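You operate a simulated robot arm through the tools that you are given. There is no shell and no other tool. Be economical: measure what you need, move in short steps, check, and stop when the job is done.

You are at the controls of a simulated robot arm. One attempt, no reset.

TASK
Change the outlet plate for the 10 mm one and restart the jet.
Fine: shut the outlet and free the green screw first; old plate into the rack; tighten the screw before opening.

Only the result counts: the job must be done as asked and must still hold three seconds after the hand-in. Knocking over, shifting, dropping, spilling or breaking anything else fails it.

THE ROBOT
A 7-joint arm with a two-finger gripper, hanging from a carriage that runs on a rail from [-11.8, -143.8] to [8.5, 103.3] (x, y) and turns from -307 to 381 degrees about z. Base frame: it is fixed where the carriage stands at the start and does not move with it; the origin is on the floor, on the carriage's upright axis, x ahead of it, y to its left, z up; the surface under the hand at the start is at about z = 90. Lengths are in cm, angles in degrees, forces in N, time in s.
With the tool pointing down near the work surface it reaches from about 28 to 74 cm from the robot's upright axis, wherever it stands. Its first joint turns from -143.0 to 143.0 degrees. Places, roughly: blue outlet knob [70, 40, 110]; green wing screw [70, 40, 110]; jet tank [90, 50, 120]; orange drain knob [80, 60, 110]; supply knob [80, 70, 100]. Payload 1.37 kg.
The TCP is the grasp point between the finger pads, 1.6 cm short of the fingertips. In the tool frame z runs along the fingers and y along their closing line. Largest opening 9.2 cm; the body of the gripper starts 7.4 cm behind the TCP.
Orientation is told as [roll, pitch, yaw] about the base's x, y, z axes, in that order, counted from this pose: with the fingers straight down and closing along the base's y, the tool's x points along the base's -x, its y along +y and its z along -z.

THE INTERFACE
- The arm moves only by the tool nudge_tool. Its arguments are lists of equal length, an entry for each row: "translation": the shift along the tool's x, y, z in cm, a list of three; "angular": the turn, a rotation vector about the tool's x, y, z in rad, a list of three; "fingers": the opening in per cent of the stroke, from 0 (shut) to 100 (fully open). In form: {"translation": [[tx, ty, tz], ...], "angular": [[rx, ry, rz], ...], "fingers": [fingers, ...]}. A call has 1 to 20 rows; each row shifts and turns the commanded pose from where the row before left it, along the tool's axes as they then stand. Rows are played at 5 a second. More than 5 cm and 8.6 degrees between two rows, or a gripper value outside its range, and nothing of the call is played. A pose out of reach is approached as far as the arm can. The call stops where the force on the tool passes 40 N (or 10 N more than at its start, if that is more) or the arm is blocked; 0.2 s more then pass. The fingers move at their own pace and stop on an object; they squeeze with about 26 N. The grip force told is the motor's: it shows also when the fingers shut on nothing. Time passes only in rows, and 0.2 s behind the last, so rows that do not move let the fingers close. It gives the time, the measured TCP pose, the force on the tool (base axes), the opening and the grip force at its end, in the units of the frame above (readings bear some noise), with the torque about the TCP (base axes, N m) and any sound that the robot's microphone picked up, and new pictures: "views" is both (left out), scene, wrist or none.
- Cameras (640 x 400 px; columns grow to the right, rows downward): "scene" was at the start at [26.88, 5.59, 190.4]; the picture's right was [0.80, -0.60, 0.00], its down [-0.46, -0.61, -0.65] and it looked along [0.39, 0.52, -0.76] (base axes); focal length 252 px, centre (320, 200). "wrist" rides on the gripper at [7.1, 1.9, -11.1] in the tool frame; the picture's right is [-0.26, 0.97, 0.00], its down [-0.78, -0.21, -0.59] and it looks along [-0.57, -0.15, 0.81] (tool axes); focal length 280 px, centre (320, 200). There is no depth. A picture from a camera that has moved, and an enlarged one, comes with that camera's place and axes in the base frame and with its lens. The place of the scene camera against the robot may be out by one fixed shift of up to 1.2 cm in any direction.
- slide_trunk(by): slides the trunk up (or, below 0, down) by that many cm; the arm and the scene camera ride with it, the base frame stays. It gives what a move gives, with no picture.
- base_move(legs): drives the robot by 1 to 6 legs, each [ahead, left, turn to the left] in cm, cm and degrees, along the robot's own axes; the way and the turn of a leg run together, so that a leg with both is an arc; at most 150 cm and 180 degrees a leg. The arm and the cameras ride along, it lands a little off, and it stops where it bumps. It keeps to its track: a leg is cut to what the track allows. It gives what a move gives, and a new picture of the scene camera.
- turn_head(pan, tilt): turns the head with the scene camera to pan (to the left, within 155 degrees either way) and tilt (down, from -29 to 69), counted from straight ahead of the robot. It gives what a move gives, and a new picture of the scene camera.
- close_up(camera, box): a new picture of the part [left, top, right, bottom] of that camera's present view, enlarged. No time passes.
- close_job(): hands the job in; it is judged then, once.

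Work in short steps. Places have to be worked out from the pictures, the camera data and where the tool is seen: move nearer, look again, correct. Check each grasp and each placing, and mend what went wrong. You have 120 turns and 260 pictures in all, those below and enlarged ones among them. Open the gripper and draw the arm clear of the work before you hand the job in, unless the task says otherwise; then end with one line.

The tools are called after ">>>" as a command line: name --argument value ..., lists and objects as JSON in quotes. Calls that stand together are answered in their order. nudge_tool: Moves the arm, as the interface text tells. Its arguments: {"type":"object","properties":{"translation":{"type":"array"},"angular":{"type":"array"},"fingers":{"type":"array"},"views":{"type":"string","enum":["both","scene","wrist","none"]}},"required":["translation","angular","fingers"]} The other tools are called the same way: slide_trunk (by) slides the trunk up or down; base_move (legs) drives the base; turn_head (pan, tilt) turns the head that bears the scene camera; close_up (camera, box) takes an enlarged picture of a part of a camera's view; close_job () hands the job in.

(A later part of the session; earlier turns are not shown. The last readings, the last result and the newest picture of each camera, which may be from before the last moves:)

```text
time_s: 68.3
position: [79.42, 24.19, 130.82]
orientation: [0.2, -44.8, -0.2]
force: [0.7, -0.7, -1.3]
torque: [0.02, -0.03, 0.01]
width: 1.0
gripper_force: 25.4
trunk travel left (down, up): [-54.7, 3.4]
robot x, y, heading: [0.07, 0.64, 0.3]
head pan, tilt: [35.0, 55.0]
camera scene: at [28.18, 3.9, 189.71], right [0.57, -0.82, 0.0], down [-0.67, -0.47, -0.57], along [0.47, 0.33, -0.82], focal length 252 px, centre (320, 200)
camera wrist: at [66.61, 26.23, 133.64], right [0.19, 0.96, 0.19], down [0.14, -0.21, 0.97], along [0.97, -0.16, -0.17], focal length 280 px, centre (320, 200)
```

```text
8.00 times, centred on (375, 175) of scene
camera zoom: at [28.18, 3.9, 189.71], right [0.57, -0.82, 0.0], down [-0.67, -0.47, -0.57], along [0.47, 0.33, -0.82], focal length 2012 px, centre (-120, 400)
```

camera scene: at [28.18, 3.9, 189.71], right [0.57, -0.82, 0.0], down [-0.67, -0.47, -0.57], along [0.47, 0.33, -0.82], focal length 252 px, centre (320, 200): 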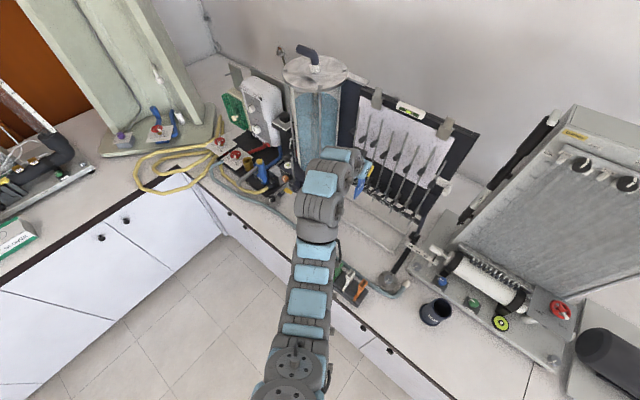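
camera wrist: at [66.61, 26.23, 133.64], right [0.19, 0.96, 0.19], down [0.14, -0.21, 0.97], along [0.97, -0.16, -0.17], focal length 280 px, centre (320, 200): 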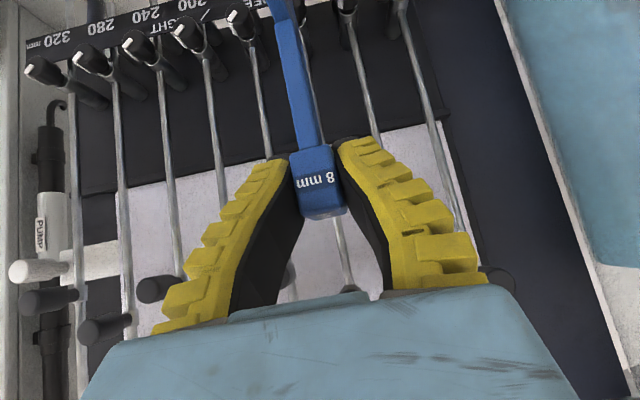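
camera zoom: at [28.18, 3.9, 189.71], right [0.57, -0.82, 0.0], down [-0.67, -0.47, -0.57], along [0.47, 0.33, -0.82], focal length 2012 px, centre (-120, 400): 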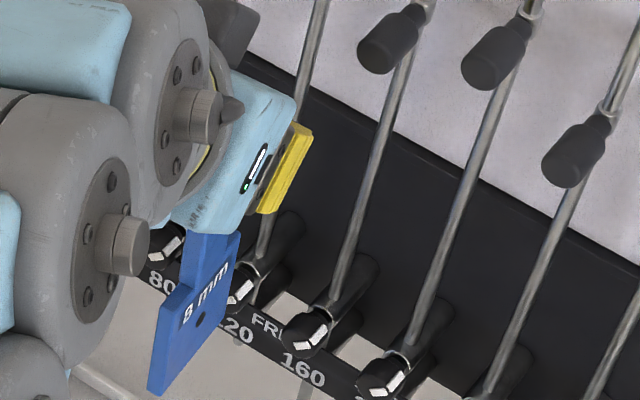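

Held plate: ~3.7 cm wide × 7 cm tall below a 5.5 cm stem, hanging vertical. I move to above the empty end slot, roughly (57,27,117), and compare plate and slot in the scene view.

>>> nudge_tool --translation '[[3.66, 0.4, -0.87], [3.66, 0.4, -0.87], [3.66, 0.4, -0.87], [3.66, 0.4, -0.87], [3.66, 0.4, -0.87], [3.66, 0.4, -0.87], [3.66, 0.4, -0.87]]' --angular '[[0, 0, 0], [0, 0, 0], [0, 0, 0], [0, 0, 0], [0, 0, 0], [0, 0, 0], [0, 0, 0]]' --fingers '[0, 0, 0, 0, 0, 0, 0]'

>>> close_up --camera "scene" --box '[270, 200, 390, 320]'

```text
time_s: 69.9
position: [56.98, 27.1, 117.27]
orientation: [0.3, -44.6, -0.2]
force: [0.6, 0.2, -0.6]
torque: [-0.03, 0.05, 0.0]
width: 1.01
gripper_force: 26.1
trunk travel left (down, up): [-54.7, 3.4]
robot x, y, heading: [-0.01, 0.18, -0.2]
head pan, tilt: [35.0, 55.0]
camera scene: at [28.19, 3.9, 189.71], right [0.57, -0.82, 0.0], down [-0.67, -0.47, -0.57], along [0.47, 0.33, -0.82], focal length 252 px, centre (320, 200)
camera wrist: at [44.13, 29.1, 120.03], right [0.19, 0.96, 0.19], down [0.14, -0.21, 0.97], along [0.97, -0.15, -0.17], focal length 280 px, centre (320, 200)
```

scene: 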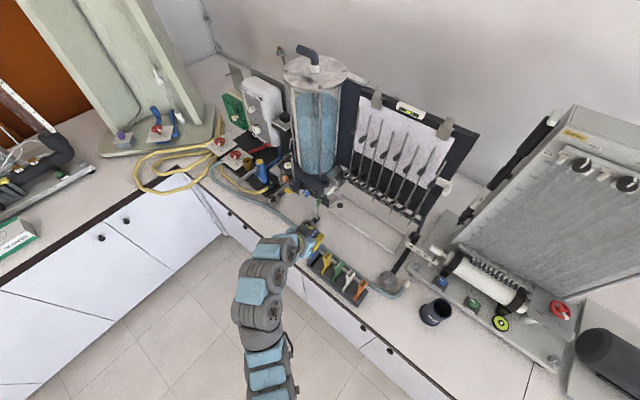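
wrist: 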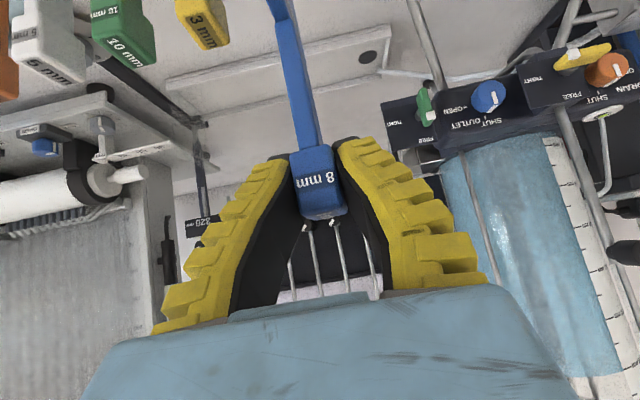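

```text
3.33 times, centred on (330, 260) of scene
camera zoom: at [28.19, 3.9, 189.71], right [0.57, -0.82, 0.0], down [-0.67, -0.47, -0.57], along [0.47, 0.33, -0.82], focal length 838 px, centre (287, 0)
```

zoom: 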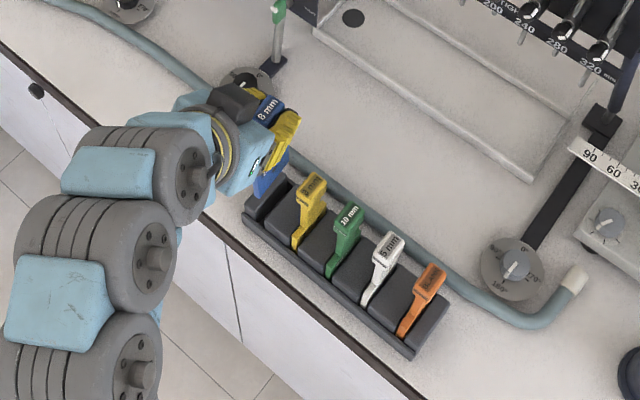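

Both views see the handles. I zoom the wrist view for precise triangulation of rack handles.

>>> close_up --camera "wrist" --box '[0, 0, 240, 110]'

>>> close_up --camera "scene" --box '[320, 225, 360, 265]'

>>> close_up --camera "scene" --box '[295, 225, 345, 275]'

```text
2.67 times, centred on (120, 55) of wrist
camera zoom: at [44.13, 29.1, 120.03], right [0.19, 0.96, 0.19], down [0.14, -0.21, 0.97], along [0.97, -0.15, -0.17], focal length 748 px, centre (853, 587)
```

zoom: 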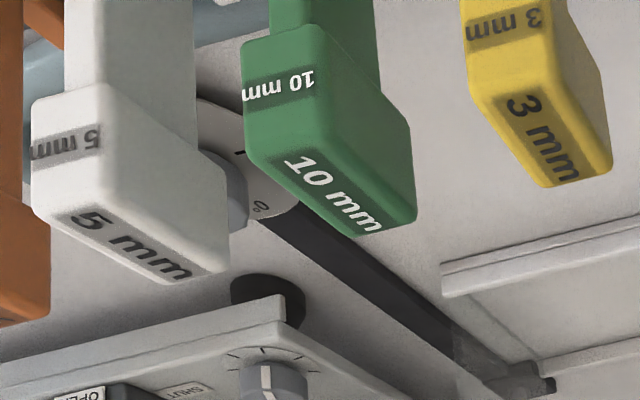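

```text
10.00 times, centred on (340, 245) of scene
camera zoom: at [28.19, 3.9, 189.71], right [0.57, -0.82, 0.0], down [-0.67, -0.47, -0.57], along [0.47, 0.33, -0.82], focal length 2515 px, centre (120, -250)
```

zoom: 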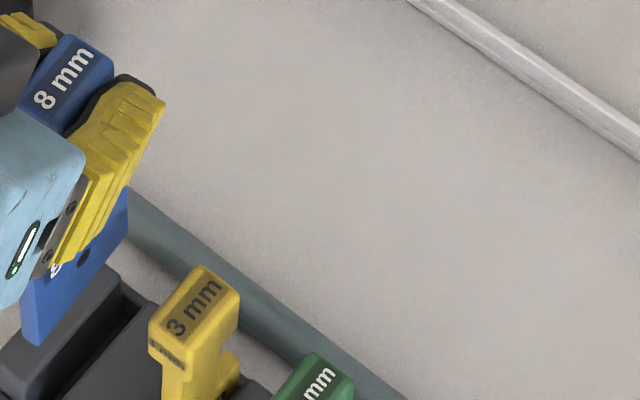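

```text
8.00 times, centred on (320, 250) of scene
camera zoom: at [28.19, 3.9, 189.71], right [0.57, -0.82, 0.0], down [-0.67, -0.47, -0.57], along [0.47, 0.33, -0.82], focal length 2012 px, centre (320, -200)
```

zoom: 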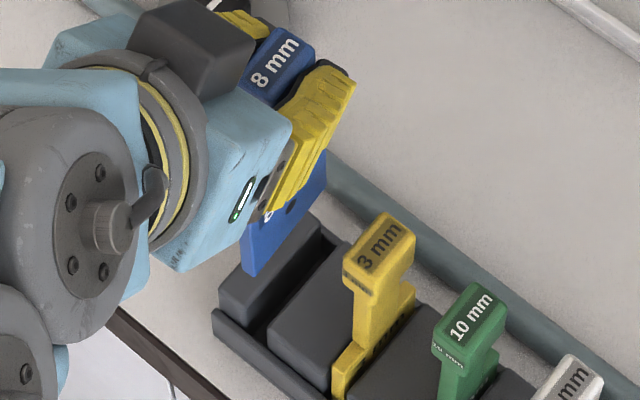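

Triangulated: 10 mm top (57.15,17.1,106.3), 3 mm top (57.65,22.1,106.2) → empty slot ≈ (58.1, 27.0). I zoom on the slot and the plate's bottom.

>>> close_up --camera "scene" --box '[304, 243, 334, 275]'

```text
12.50 times, centred on (319, 259) of scene
camera zoom: at [28.19, 3.9, 189.71], right [0.57, -0.82, 0.0], down [-0.67, -0.47, -0.57], along [0.47, 0.33, -0.82], focal length 3144 px, centre (332, -538)
```

zoom: 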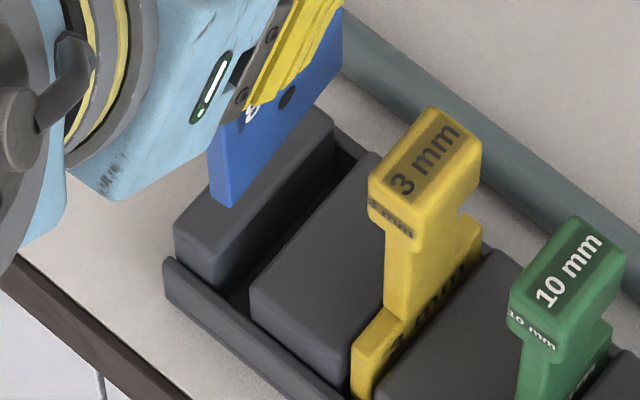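

Plate orientation matches the slot; it needs about +1.1 cm in x. I shift and lower 5 cm, then check alignment.

>>> nudge_tool --translation '[[-0.78, 0, 0.78], [1.06, 0, 1.06], [1.06, 0, 1.06], [1.06, 0, 1.06], [0, 0, 0]]' --angular '[[0, 0, 0], [0, 0, 0], [0, 0, 0], [0, 0, 0], [0, 0, 0]]' --fingers '[0, 0, 0, 0, 0]' --views "none"

>>> close_up --camera "scene" --box '[304, 243, 334, 275]'

```text
time_s: 71.1
position: [57.99, 27.11, 112.67]
orientation: [0.3, -44.6, -0.2]
force: [-0.3, 0.6, -0.8]
torque: [-0.02, 0.02, 0.03]
width: 1.0
gripper_force: 26.1
trunk travel left (down, up): [-54.7, 3.4]
robot x, y, heading: [-0.09, 0.48, 0.1]
head pan, tilt: [35.0, 55.0]
```

```text
12.50 times, centred on (319, 259) of scene
camera zoom: at [28.17, 3.91, 189.71], right [0.57, -0.82, 0.0], down [-0.67, -0.47, -0.57], along [0.47, 0.33, -0.82], focal length 3144 px, centre (332, -538)
```

zoom: 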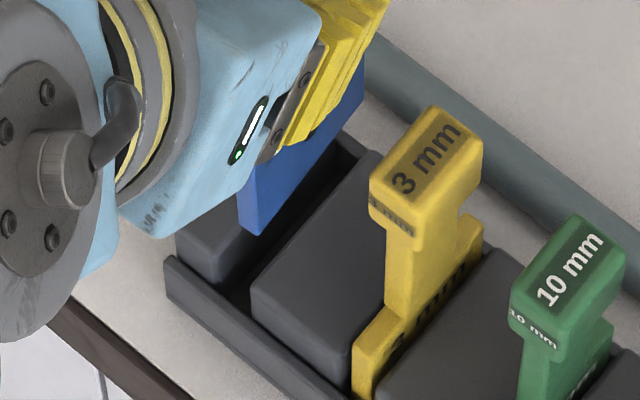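

Looks aligned. I lower 2 cm more slowly and watch force.

>>> nudge_tool --translation '[[0.35, 0, 0.35], [0.35, 0, 0.35], [0.35, 0, 0.35], [0.35, 0, 0.35], [0.35, 0, 0.35], [0, 0, 0]]' --angular '[[0, 0, 0], [0, 0, 0], [0, 0, 0], [0, 0, 0], [0, 0, 0], [0, 0, 0]]' --fingers '[0, 0, 0, 0, 0, 0]' --views "none"

>>> close_up --camera "scene" --box '[304, 243, 334, 275]'

```text
time_s: 72.5
position: [58.0, 27.04, 110.07]
orientation: [0.2, -44.7, -0.2]
force: [-0.9, 0.2, -1.2]
torque: [0.03, 0.02, 0.04]
width: 0.99
gripper_force: 25.7
trunk travel left (down, up): [-54.7, 3.4]
robot x, y, heading: [0.38, 0.01, -0.2]
head pan, tilt: [35.0, 55.0]
```

```text
12.50 times, centred on (319, 259) of scene
camera zoom: at [28.17, 3.91, 189.71], right [0.57, -0.82, 0.0], down [-0.67, -0.47, -0.57], along [0.47, 0.33, -0.82], focal length 3144 px, centre (332, -538)
```

zoom: 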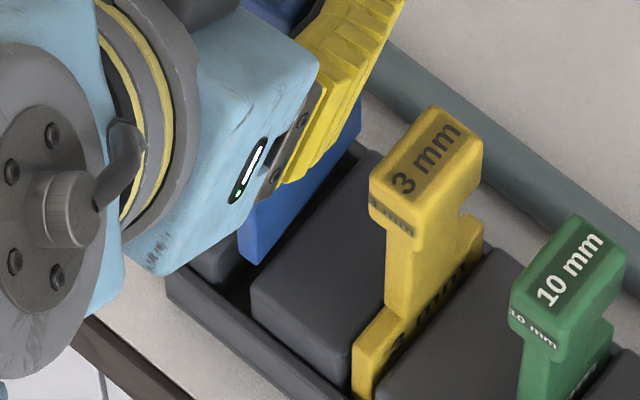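

The plate is entering without force, but image checks suggest it's ~0.8 cm too far in +x versus the neighbours. I shift −0.8 in x and look.

>>> nudge_tool --translation '[[0.28, 0.02, -0.28], [0.28, 0.02, -0.28], [0, 0, 0]]' --angular '[[0, 0, 0], [0, 0, 0], [0, 0, 0]]' --fingers '[0, 0, 0]' --views "none"

>>> close_up --camera "scene" --box '[304, 235, 340, 275]'

```text
time_s: 73.3
position: [57.36, 27.16, 110.03]
orientation: [0.2, -44.7, -0.2]
force: [-0.3, -0.4, -0.7]
torque: [0.0, -0.01, -0.04]
width: 1.01
gripper_force: 26.1
trunk travel left (down, up): [-54.7, 3.4]
robot x, y, heading: [-0.08, 0.45, -0.1]
head pan, tilt: [35.0, 55.0]
```

```text
10.00 times, centred on (322, 255) of scene
camera zoom: at [28.17, 3.91, 189.7], right [0.57, -0.82, 0.0], down [-0.67, -0.47, -0.57], along [0.47, 0.33, -0.82], focal length 2515 px, centre (300, -350)
```

zoom: 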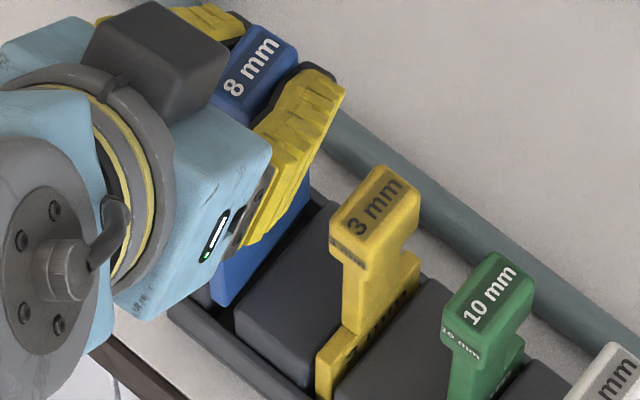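

Now consistent within ~0.2 cm. I lower toward the seat in small steps.

>>> nudge_tool --translation '[[0.35, -0.1, 0.35], [0.35, 0, 0.35], [0.35, 0, 0.35], [0.35, 0, 0.35], [0.35, 0, 0.35], [0.35, 0, 0.35]]' --angular '[[0, 0, 0], [0, 0, 0], [0, 0, 0], [0, 0, 0], [0, 0, 0], [0, 0, 0]]' --fingers '[0, 0, 0, 0, 0, 0]' --views "none"

>>> close_up --camera "scene" --box '[304, 235, 340, 275]'

```text
time_s: 74.7
position: [57.04, 27.01, 107.04]
orientation: [0.1, -44.5, -0.1]
force: [0.6, -0.6, -1.7]
torque: [0.01, 0.03, 0.02]
width: 0.85
gripper_force: 25.9
trunk travel left (down, up): [-54.7, 3.4]
robot x, y, heading: [0.28, 0.4, -0.1]
head pan, tilt: [35.0, 55.0]
```

```text
10.00 times, centred on (322, 255) of scene
camera zoom: at [28.17, 3.91, 189.67], right [0.57, -0.82, 0.0], down [-0.67, -0.47, -0.57], along [0.47, 0.33, -0.82], focal length 2515 px, centre (300, -350)
```

zoom: 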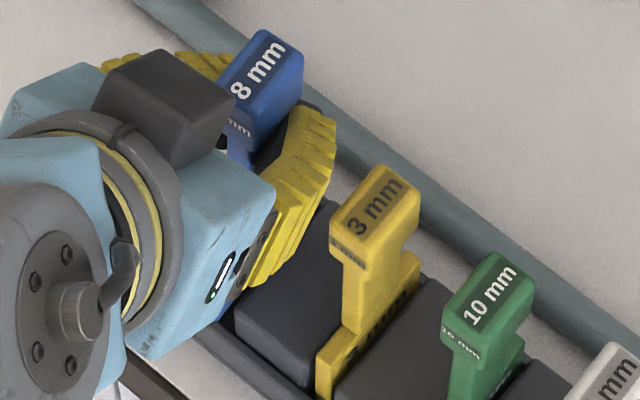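

The plate stopped on something and slid in the fingers by ~3 cm. I raise 2 cm and inspect the bottom edge versus the slot.

>>> nudge_tool --translation '[[-0.7, 0, -0.7], [-0.7, 0, -0.7], [0, 0, 0]]' --angular '[[0, 0, 0], [0, 0, 0], [0, 0, 0]]' --fingers '[0, 0, 0]' --views "wrist"

>>> close_up --camera "scene" --box '[304, 235, 340, 275]'

>>> turn_head --pan 62 --tilt 60

```text
time_s: 75.5
position: [57.2, 27.05, 109.11]
orientation: [0.1, -44.6, -0.1]
force: [-0.7, 0.4, -0.6]
torque: [0.0, 0.02, -0.04]
width: 0.81
gripper_force: 26.2
trunk travel left (down, up): [-54.7, 3.4]
robot x, y, heading: [0.04, 0.37, 0.1]
head pan, tilt: [35.0, 55.0]
camera wrist: at [44.47, 29.09, 111.95], right [0.19, 0.96, 0.19], down [0.14, -0.21, 0.97], along [0.97, -0.15, -0.18], focal length 280 px, centre (320, 200)
```

wrist: 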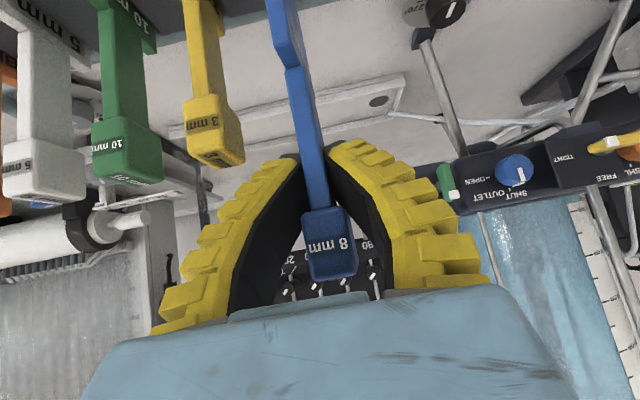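

```text
10.00 times, centred on (322, 255) of scene
camera zoom: at [28.17, 3.91, 189.7], right [0.57, -0.82, 0.0], down [-0.67, -0.47, -0.57], along [0.47, 0.33, -0.82], focal length 2515 px, centre (300, -350)
```

zoom: 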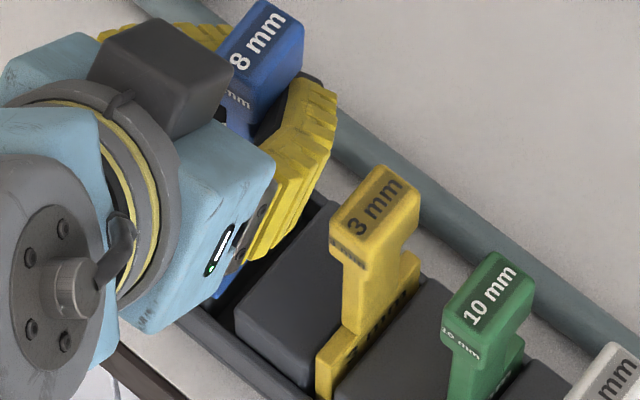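

```text
time_s: 76.4
position: [57.16, 27.14, 109.08]
orientation: [0.2, -44.7, -0.3]
force: [-0.3, 0.6, -1.5]
torque: [0.01, 0.01, -0.01]
width: 0.84
gripper_force: 26.3
trunk travel left (down, up): [-54.7, 3.4]
robot x, y, heading: [0.02, 0.42, 0.1]
head pan, tilt: [62.0, 60.0]
camera scene: at [25.4, 5.66, 189.1], right [0.88, -0.47, 0.0], down [-0.41, -0.76, -0.5], along [0.23, 0.44, -0.87], focal length 252 px, centre (320, 200)
```

scene: 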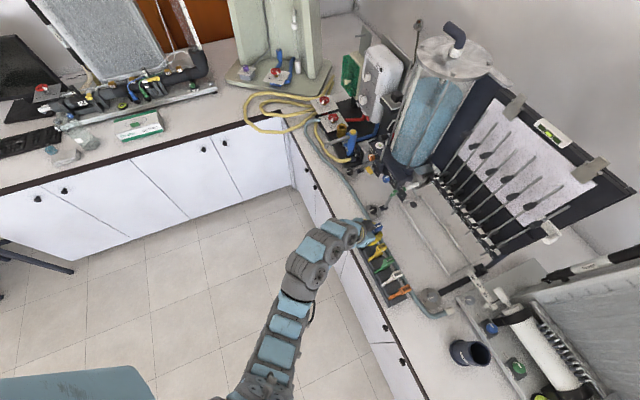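

The fingers now hold the stem (block ≈2.5 cm above TCP). I zoom from the new head angle to see the plate versus slot.

>>> close_up --camera "scene" --box '[350, 210, 410, 260]'

>>> close_up --camera "wrist" --box '[170, 0, 370, 170]'

```text
8.00 times, centred on (380, 235) of scene
camera zoom: at [25.4, 5.66, 189.1], right [0.88, -0.47, 0.0], down [-0.41, -0.76, -0.5], along [0.23, 0.44, -0.87], focal length 2012 px, centre (-160, -80)
```

zoom: 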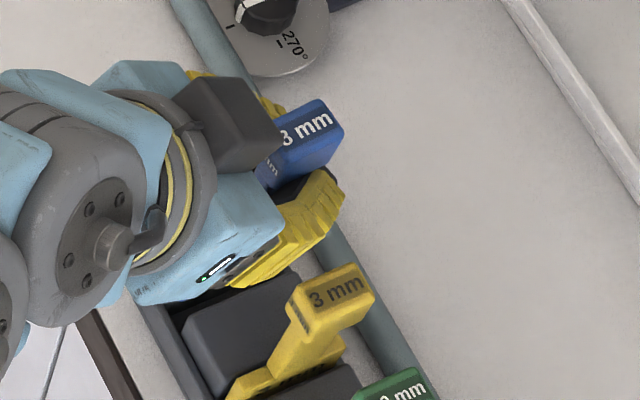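

```text
2.35 times, centred on (270, 85) of wrist
camera zoom: at [44.49, 29.09, 111.97], right [0.19, 0.96, 0.19], down [0.14, -0.21, 0.97], along [0.97, -0.15, -0.17], focal length 660 px, centre (438, 471)
```

zoom: 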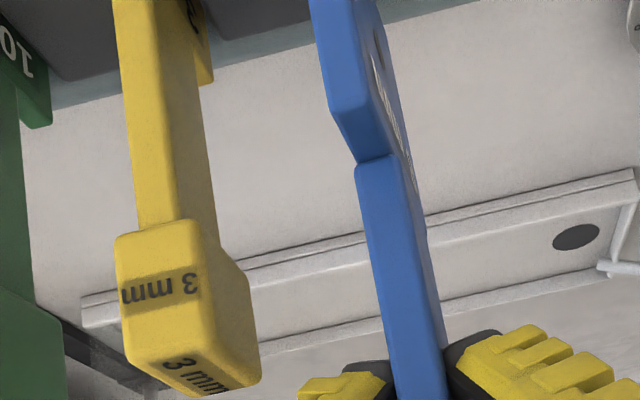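

Wrist stereo indicates the 3 mm handle front at x≈56.5, so the plate is likely hitting the front lip; I shift +0.9 in x and lower 2.5 cm, checking for slip.

>>> nudge_tool --translation '[[-0.32, 0, 0.32], [-0.32, 0, 0.32], [0.35, 0, 0.35], [0.35, 0, 0.35], [0.35, 0, 0.35], [0.35, 0, 0.35], [0.35, 0, 0.35], [0, 0, 0]]' --angular '[[0, 0, 0], [0, 0, 0], [0, 0, 0], [0, 0, 0], [0, 0, 0], [0, 0, 0], [0, 0, 0], [0, 0, 0]]' --fingers '[0, 0, 0, 0, 0, 0, 0, 0]' --views "both"

>>> close_up --camera "scene" --box '[350, 210, 410, 260]'

```text
time_s: 78.2
position: [58.01, 27.06, 106.72]
orientation: [0.2, -44.7, -0.1]
force: [-0.4, -0.3, -1.1]
torque: [-0.01, -0.01, -0.02]
width: 0.81
gripper_force: 26.4
trunk travel left (down, up): [-54.7, 3.4]
robot x, y, heading: [-0.07, 0.42, 0.1]
head pan, tilt: [62.0, 60.0]
camera scene: at [25.39, 5.66, 189.1], right [0.88, -0.47, 0.0], down [-0.41, -0.77, -0.5], along [0.23, 0.44, -0.87], focal length 252 px, centre (320, 200)
camera wrist: at [45.35, 29.11, 109.51], right [0.19, 0.96, 0.19], down [0.14, -0.21, 0.97], along [0.97, -0.15, -0.18], focal length 280 px, centre (320, 200)
```

scene: 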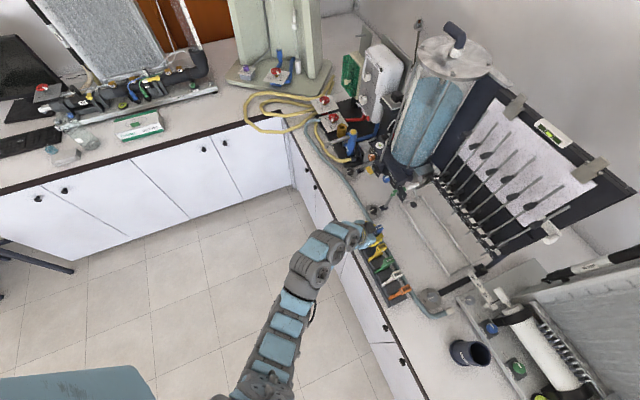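
wrist: 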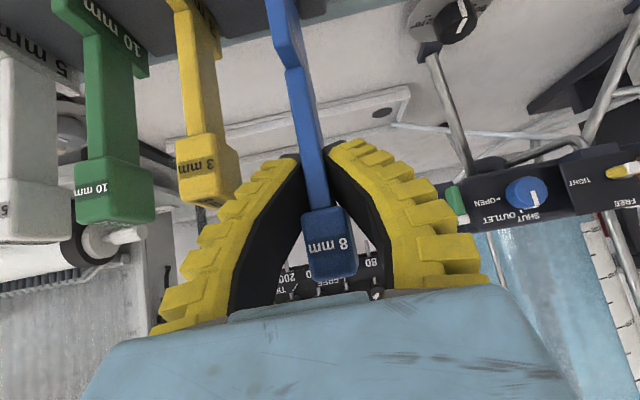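

```text
8.00 times, centred on (380, 235) of scene
camera zoom: at [25.39, 5.66, 189.1], right [0.88, -0.47, 0.0], down [-0.41, -0.77, -0.5], along [0.23, 0.44, -0.87], focal length 2012 px, centre (-160, -80)
```

zoom: 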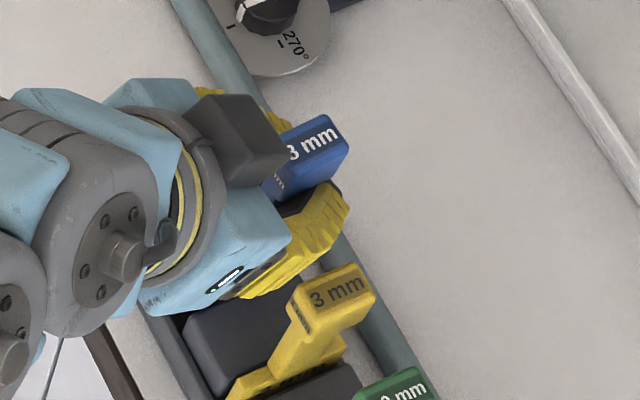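

No slip now. I continue lowering 2 cm.

>>> nudge_tool --translation '[[0.35, 0, 0.35], [0.35, 0, 0.35], [0.35, 0, 0.35], [0.35, 0, 0.35], [0, 0, 0]]' --angular '[[0, 0, 0], [0, 0, 0], [0, 0, 0], [0, 0, 0], [0, 0, 0]]' --fingers '[0, 0, 0, 0, 0]' --views "wrist"

```text
time_s: 79.4
position: [58.02, 26.94, 104.71]
orientation: [0.2, -44.7, -0.2]
force: [0.1, 0.8, -1.7]
torque: [-0.02, 0.01, -0.02]
width: 0.78
gripper_force: 26.4
trunk travel left (down, up): [-54.7, 3.4]
robot x, y, heading: [0.08, 0.46, 0.0]
head pan, tilt: [62.0, 60.0]
camera wrist: at [45.32, 29.1, 107.55], right [0.19, 0.96, 0.19], down [0.14, -0.21, 0.97], along [0.97, -0.15, -0.17], focal length 280 px, centre (320, 200)
```

wrist: 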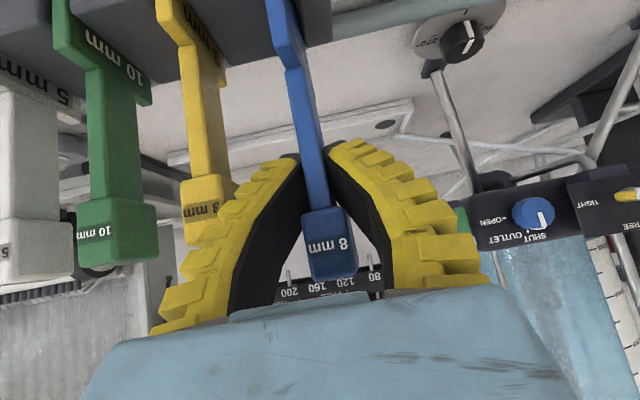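

>>> nudge_tool --translation '[[0.35, 0, 0.35], [0.35, 0, 0.35], [0.35, 0, 0.35], [0.3, 0, 0.3], [0, 0, 0]]' --angular '[[0, 0, 0], [0, 0, 0], [0, 0, 0], [0, 0, 0], [0, 0, 0]]' --fingers '[0, 0, 0, 0, 0]' --views "both"

>>> close_up --camera "scene" --box '[350, 210, 410, 260]'

```text
time_s: 80.6
position: [57.99, 27.0, 102.75]
orientation: [0.3, -44.7, -0.3]
force: [0.3, -0.1, -0.5]
torque: [-0.01, 0.0, 0.01]
width: 0.78
gripper_force: 25.7
trunk travel left (down, up): [-54.7, 3.4]
robot x, y, heading: [0.05, 0.34, -0.2]
head pan, tilt: [62.0, 60.0]
camera scene: at [25.39, 5.66, 189.09], right [0.88, -0.47, 0.0], down [-0.41, -0.77, -0.5], along [0.23, 0.44, -0.87], focal length 252 px, centre (320, 200)
camera wrist: at [45.3, 29.11, 105.56], right [0.19, 0.96, 0.19], down [0.14, -0.21, 0.97], along [0.97, -0.15, -0.18], focal length 280 px, centre (320, 200)
```

scene: 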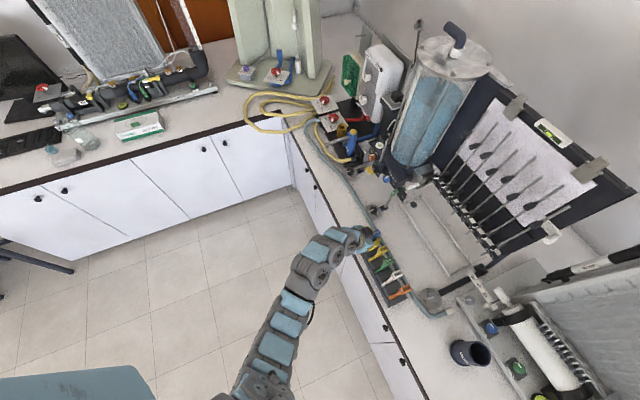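
wrist: 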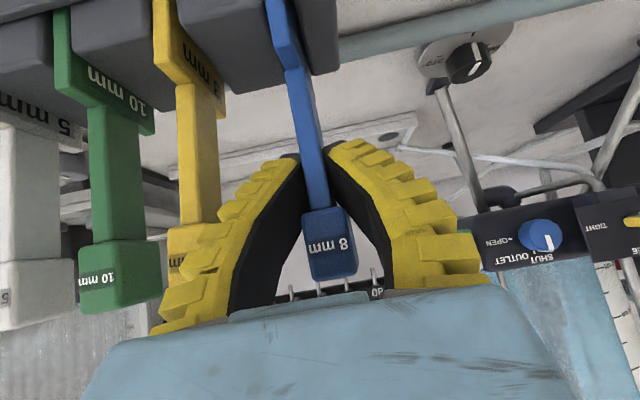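

```text
8.00 times, centred on (380, 235) of scene
camera zoom: at [25.39, 5.66, 189.09], right [0.88, -0.47, 0.0], down [-0.41, -0.77, -0.5], along [0.23, 0.44, -0.87], focal length 2012 px, centre (-160, -80)
```

zoom: 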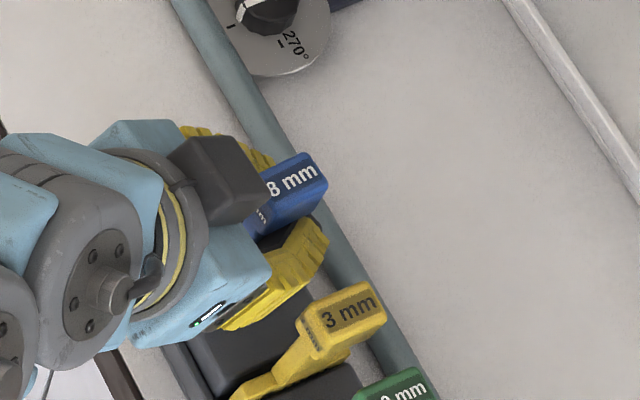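

The 3 mm handle seems leaned slightly by my left finger. The 8 mm plate is nearly seated; I open just a little while shifting +y so the left finger doesn't push further, then retreat along the tool axis.

>>> nudge_tool --translation '[[0, 0.2, 0], [0, 0.25, 0], [0, 0, -0.7], [0, 0, -1.2], [0, 0, -2], [0, 0, -2]]' --angular '[[0, 0, 0], [0, 0, 0], [0, 0, 0], [0, 0, 0], [0, 0, 0], [0, 0, 0]]' --fingers '[13, 18, 18, 18, 18, 18]' --views "both"

>>> close_up --camera "scene" --box '[350, 210, 410, 260]'

```text
time_s: 82.0
position: [53.81, 27.46, 107.01]
orientation: [0.2, -44.6, -0.1]
force: [0.3, -0.2, -0.4]
torque: [0.03, 0.01, -0.01]
width: 2.07
gripper_force: 3.3
trunk travel left (down, up): [-54.7, 3.4]
robot x, y, heading: [0.33, 0.06, 0.3]
head pan, tilt: [62.0, 60.0]
camera scene: at [25.4, 5.65, 189.1], right [0.88, -0.47, 0.0], down [-0.41, -0.76, -0.5], along [0.23, 0.44, -0.87], focal length 252 px, centre (320, 200)
camera wrist: at [41.11, 29.52, 109.82], right [0.19, 0.96, 0.19], down [0.14, -0.21, 0.97], along [0.97, -0.15, -0.18], focal length 280 px, centre (320, 200)
```

scene: 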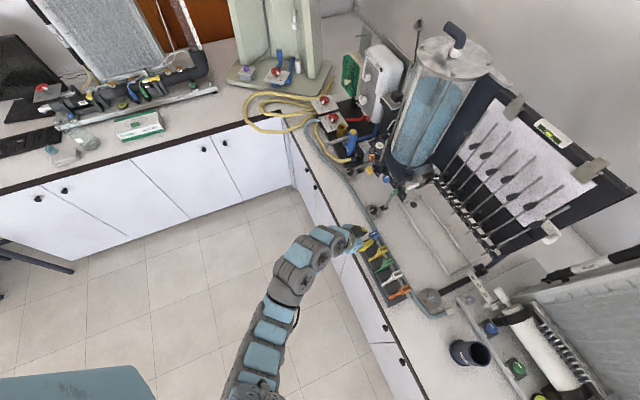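
wrist: 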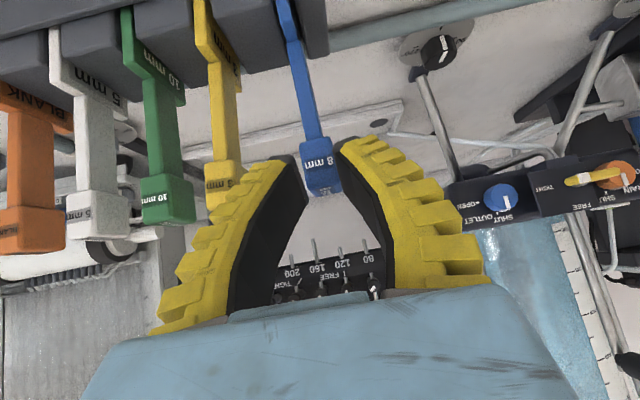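

```text
8.00 times, centred on (380, 235) of scene
camera zoom: at [25.4, 5.65, 189.1], right [0.88, -0.47, 0.0], down [-0.41, -0.76, -0.5], along [0.23, 0.44, -0.87], focal length 2012 px, centre (-160, -80)
```

zoom: 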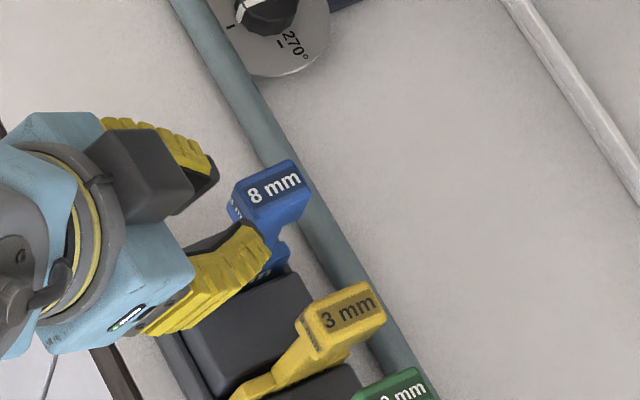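

8 mm is in the rack. I retreat further up/back and inspect the rack.

>>> nudge_tool --translation '[[0, 0, -2], [-1.5, 0, -2], [-2, 0, -1.5]]' --angular '[[0, 0, 0], [0, 0, 0], [0, 0, 0]]' --fingers '[18, 20, 20]' --views "wrist"

>>> close_up --camera "scene" --box '[350, 220, 420, 310]'

>>> close_up --camera "wrist" --box '[0, 0, 360, 220]'

```text
time_s: 82.8
position: [52.44, 27.46, 113.43]
orientation: [0.4, -44.7, -0.2]
force: [0.0, 0.5, -0.8]
torque: [0.0, -0.06, 0.04]
width: 2.25
gripper_force: 2.9
trunk travel left (down, up): [-54.7, 3.4]
robot x, y, heading: [-0.04, 0.03, -0.0]
head pan, tilt: [62.0, 60.0]
camera wrist: at [39.72, 29.55, 116.24], right [0.19, 0.96, 0.19], down [0.14, -0.21, 0.97], along [0.97, -0.15, -0.17], focal length 280 px, centre (320, 200)
```

wrist: 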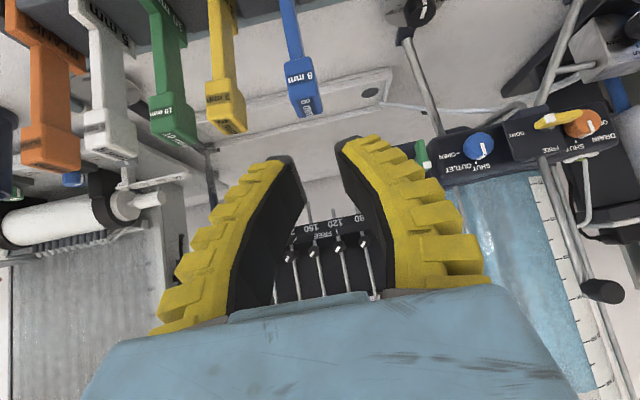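

```text
4.44 times, centred on (385, 265) of scene
camera zoom: at [25.39, 5.66, 189.1], right [0.88, -0.47, 0.0], down [-0.41, -0.77, -0.5], along [0.23, 0.44, -0.87], focal length 1118 px, centre (31, -89)
```

zoom: 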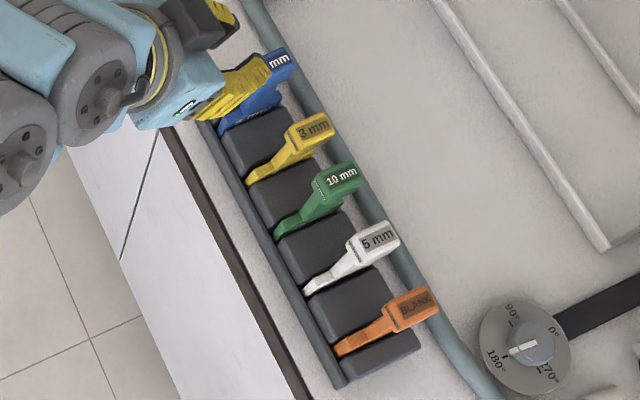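

```text
1.78 times, centred on (180, 110) of wrist
camera zoom: at [39.72, 29.55, 116.24], right [0.19, 0.96, 0.19], down [0.14, -0.21, 0.97], along [0.97, -0.15, -0.17], focal length 498 px, centre (569, 360)
```

zoom: 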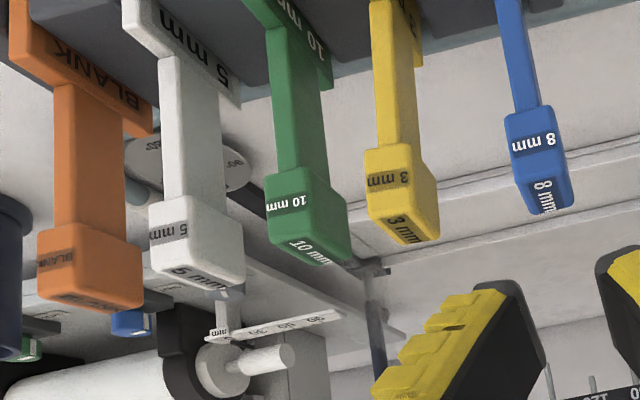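

The 8 mm plate sits in the rack like the others (3 mm only leans slightly). 10 mm block ≈ (57.5,17.3,104.9). I move in front of it along the approach axis.

>>> nudge_tool --translation '[[0, -3.4, 0], [0, -3.4, 0], [0, -3.3, 0], [1.2, 0, 1.2], [1.2, 0, 1.2]]' --angular '[[0, 0, 0], [0, 0, 0], [0, 0, 0], [0, 0, 0], [0, 0, 0]]' --fingers '[36, 36, 36, 36, 36]' --views "wrist"

>>> close_up --camera "wrist" --box '[200, 0, 420, 220]'

>>> close_up --camera "scene" --box '[340, 220, 420, 310]'

```text
time_s: 84.0
position: [52.5, 17.34, 109.74]
orientation: [0.2, -44.6, -0.2]
force: [-0.1, -0.1, -0.2]
torque: [0.02, 0.02, 0.0]
width: 3.68
gripper_force: 3.2
trunk travel left (down, up): [-54.7, 3.4]
robot x, y, heading: [0.24, 0.41, -0.2]
head pan, tilt: [62.0, 60.0]
camera wrist: at [39.71, 19.41, 112.7], right [0.19, 0.96, 0.19], down [0.14, -0.21, 0.97], along [0.97, -0.15, -0.18], focal length 280 px, centre (320, 200)
```

wrist: 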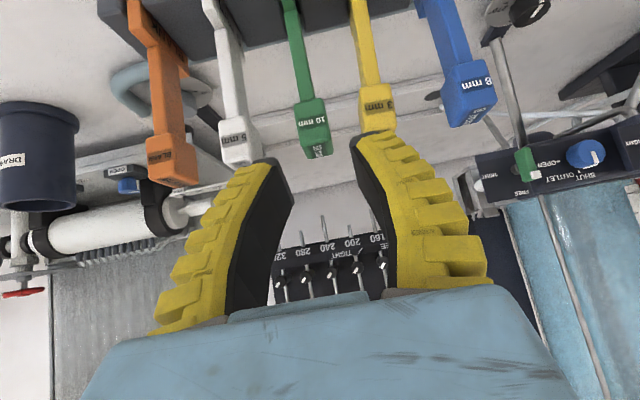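

```text
1.82 times, centred on (310, 110) of wrist
camera zoom: at [39.71, 19.41, 112.7], right [0.19, 0.96, 0.19], down [0.14, -0.21, 0.97], along [0.97, -0.15, -0.18], focal length 510 px, centre (338, 364)
```

zoom: 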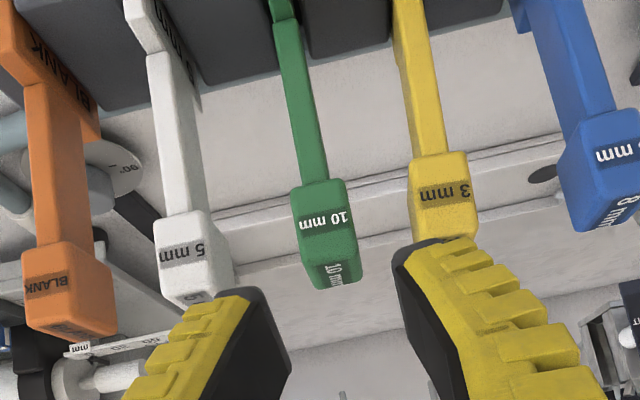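

```text
4.44 times, centred on (380, 265) of scene
camera zoom: at [25.4, 5.66, 189.1], right [0.88, -0.47, 0.0], down [-0.41, -0.76, -0.5], along [0.23, 0.44, -0.87], focal length 1118 px, centre (53, -89)
```

zoom: 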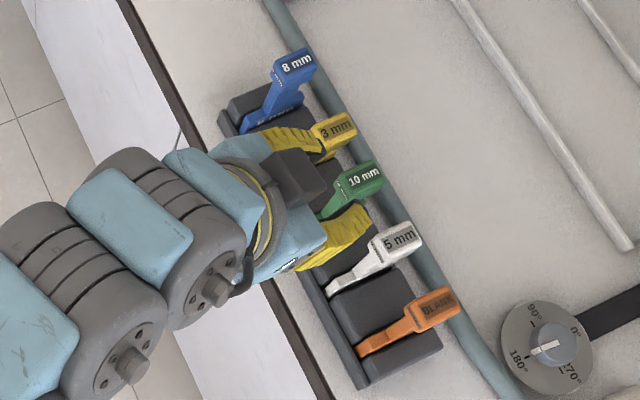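

10 mm front centre ≈ (56.2,17.3,104.8). I approach gripping slightly high on the block (z≈105.5) with a narrow opening to clear the neighbours.

>>> nudge_tool --translation '[[-0.4, -0.12, 0], [0, 0, 1.6], [0, 0, 1.6]]' --angular '[[0, 0, 0], [0, 0, 0], [0, 0, 0]]' --fingers '[29, 29, 29]' --views "wrist"

>>> close_up --camera "wrist" --box '[230, 40, 410, 200]'

```text
time_s: 84.8
position: [55.25, 17.21, 107.85]
orientation: [0.3, -44.6, -0.2]
force: [0.5, 0.1, -0.5]
torque: [0.0, 0.02, -0.02]
width: 3.05
gripper_force: 2.2
trunk travel left (down, up): [-54.7, 3.4]
robot x, y, heading: [0.13, 0.18, -0.2]
head pan, tilt: [62.0, 60.0]
camera wrist: at [42.36, 19.31, 110.74], right [0.19, 0.96, 0.19], down [0.14, -0.21, 0.97], along [0.97, -0.15, -0.18], focal length 280 px, centre (320, 200)
```

wrist: 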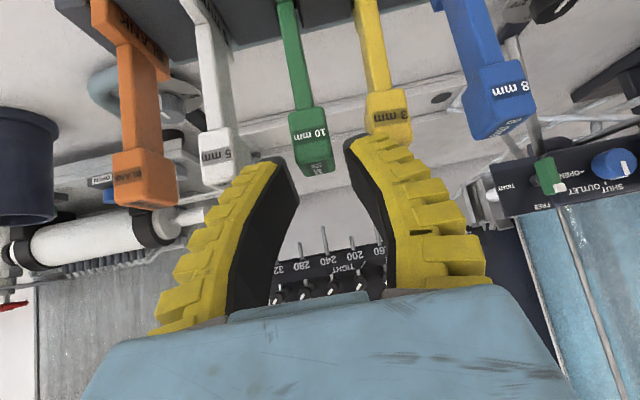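

```text
2.50 times, centred on (320, 120) of wrist
camera zoom: at [42.36, 19.31, 110.74], right [0.19, 0.96, 0.19], down [0.14, -0.21, 0.97], along [0.97, -0.15, -0.18], focal length 701 px, centre (320, 400)
```

zoom: 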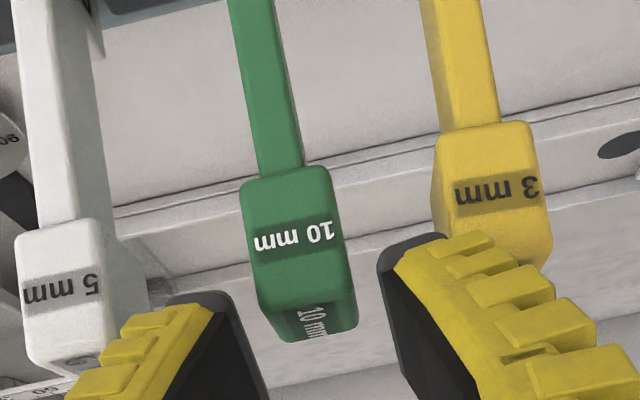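

>>> nudge_tool --translation '[[0, 0, 1.6], [0, 0, 1.5], [0, 0, 0], [0, 0, 0], [0, 0, 0]]' --angular '[[0, 0, 0], [0, 0, 0], [0, 0, 0], [0, 0, 0], [0, 0, 0]]' --fingers '[29, 29, 0, 0, 0]' --views "wrist"

>>> close_up --camera "wrist" --box '[230, 60, 410, 240]'

```text
time_s: 85.3
position: [57.0, 17.36, 107.44]
orientation: [1.0, -46.1, -0.7]
force: [-4.5, -1.6, 26.5]
torque: [0.82, -0.01, 0.13]
width: 2.73
gripper_force: 2.2
trunk travel left (down, up): [-54.7, 3.4]
robot x, y, heading: [0.01, -0.03, 0.2]
head pan, tilt: [62.0, 60.0]
stopped in row 2: the force on the tool passed its limit at 51 N (the readings are from after the stop); the commanded pose is now the measured one
camera wrist: at [44.28, 19.47, 110.02], right [0.18, 0.96, 0.2], down [0.12, -0.22, 0.97], along [0.98, -0.15, -0.15], focal length 280 px, centre (320, 200)
```

wrist: 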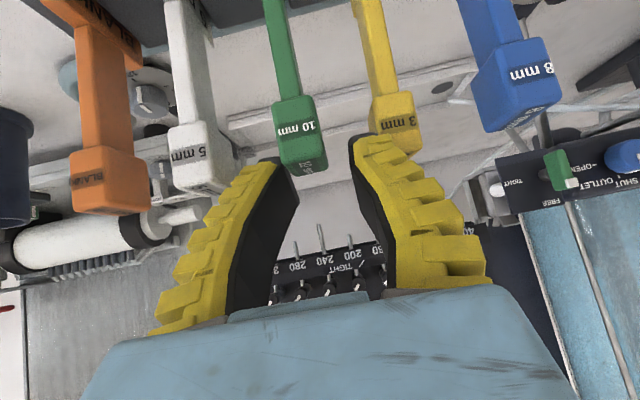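

```text
2.22 times, centred on (320, 150) of wrist
camera zoom: at [44.28, 19.47, 110.02], right [0.18, 0.96, 0.2], down [0.12, -0.22, 0.97], along [0.98, -0.15, -0.15], focal length 623 px, centre (320, 311)
```

zoom: 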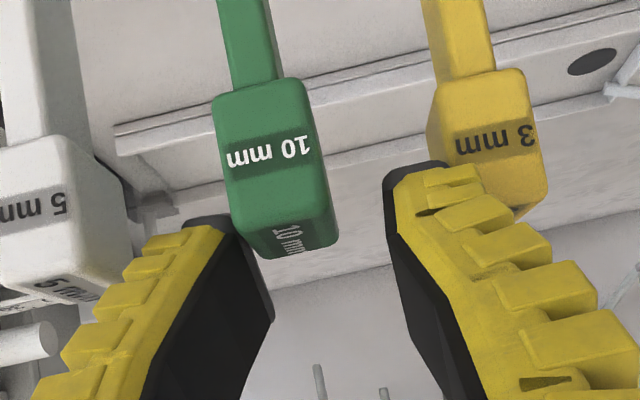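

The left fingertip caught the block's top edge: I need ~0.3 cm more −y and to match the bench's −5° yaw. I back off, correct the pose, and retry.

>>> nudge_tool --translation '[[0, 0, -1.2], [0, 0, -1.2], [0, -0.3, 0], [0, 0, 0]]' --angular '[[0, 0, 0], [0, 0, 0], [0.068, 0.026, 0.043], [0, 0, 0]]' --fingers '[29, 32, 32, 32]' --views "wrist"

>>> close_up --camera "wrist" --box '[230, 40, 410, 200]'

>>> close_up --camera "scene" --box '[350, 220, 420, 310]'

```text
time_s: 86.3
position: [55.13, 17.06, 108.74]
orientation: [-0.7, -44.1, -4.1]
force: [1.0, 0.3, 0.3]
torque: [-0.01, 0.0, 0.0]
width: 3.32
gripper_force: 2.9
trunk travel left (down, up): [-54.7, 3.4]
robot x, y, heading: [-0.11, 0.63, 0.3]
head pan, tilt: [62.0, 60.0]
camera wrist: at [42.54, 20.16, 111.64], right [0.26, 0.95, 0.17], down [0.13, -0.21, 0.97], along [0.96, -0.23, -0.18], focal length 280 px, centre (320, 200)
```

wrist: 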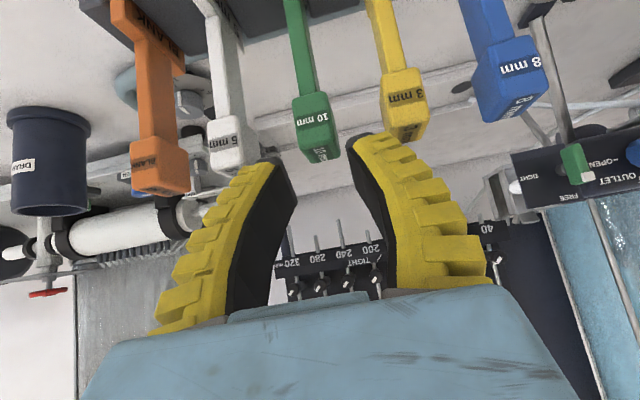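

```text
2.50 times, centred on (320, 120) of wrist
camera zoom: at [42.54, 20.16, 111.64], right [0.26, 0.95, 0.17], down [0.13, -0.21, 0.97], along [0.96, -0.23, -0.18], focal length 701 px, centre (320, 400)
```

zoom: 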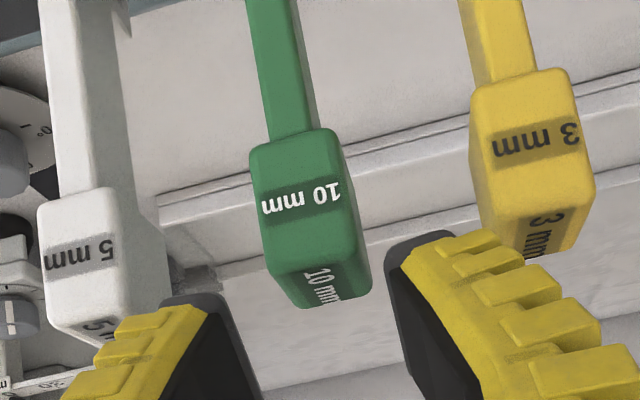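

```text
4.44 times, centred on (385, 265) of scene
camera zoom: at [25.4, 5.66, 189.1], right [0.88, -0.47, 0.0], down [-0.41, -0.76, -0.5], along [0.23, 0.44, -0.87], focal length 1118 px, centre (31, -89)
```

zoom: 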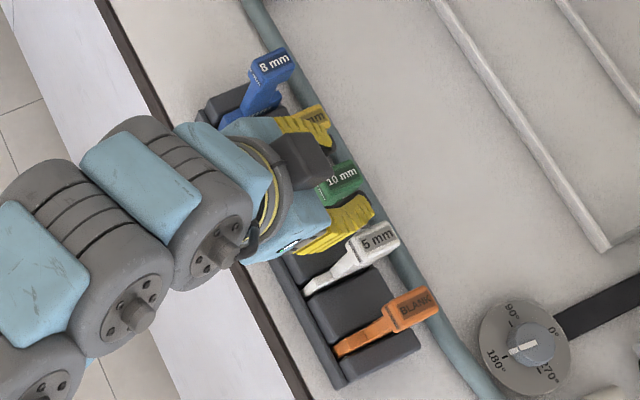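

The torque says the earlier contact was on the leaning 3 mm handle (+3 cm side), not the 10 mm block. Now offset to −y with bench yaw, I use a slightly narrower opening and advance in small steps.

>>> nudge_tool --translation '[[0.42, 0, 0], [0, 0, 0.9], [0, 0, 0.9], [0, 0, 0]]' --angular '[[0, 0, 0], [0, 0, 0], [0, 0, 0], [0, 0, 0]]' --fingers '[28, 28, 28, 28]' --views "wrist"

>>> close_up --camera "wrist" --box '[230, 60, 410, 220]'

```text
time_s: 87.3
position: [56.05, 17.0, 107.11]
orientation: [-0.7, -44.1, -4.1]
force: [-0.8, 0.0, 0.5]
torque: [0.01, -0.02, 0.01]
width: 2.95
gripper_force: 2.2
trunk travel left (down, up): [-54.7, 3.4]
robot x, y, heading: [0.1, 0.35, -0.1]
head pan, tilt: [62.0, 60.0]
camera wrist: at [43.57, 20.03, 110.09], right [0.26, 0.95, 0.17], down [0.13, -0.21, 0.97], along [0.96, -0.23, -0.18], focal length 280 px, centre (320, 200)
```

wrist: 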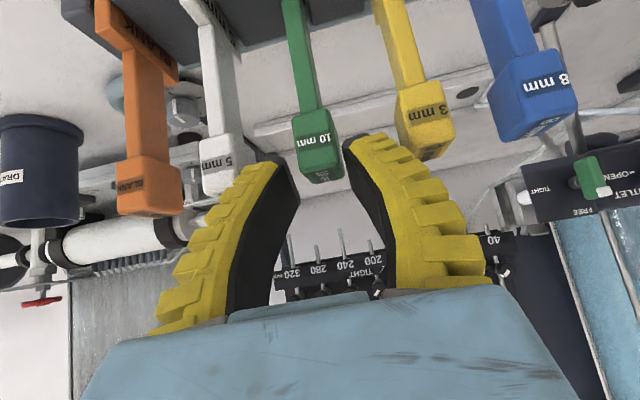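

```text
2.50 times, centred on (320, 140) of wrist
camera zoom: at [43.57, 20.03, 110.09], right [0.26, 0.95, 0.17], down [0.13, -0.21, 0.97], along [0.96, -0.23, -0.18], focal length 701 px, centre (320, 350)
```

zoom: 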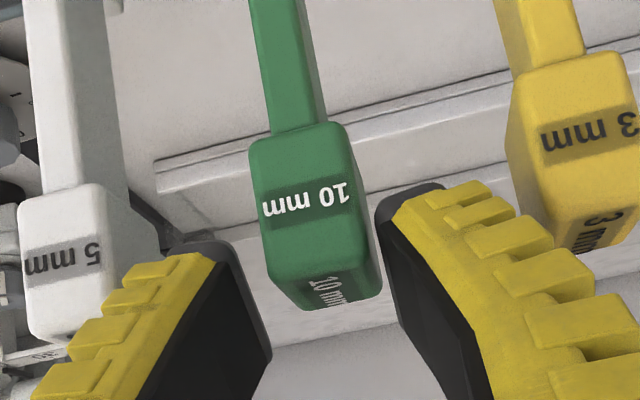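

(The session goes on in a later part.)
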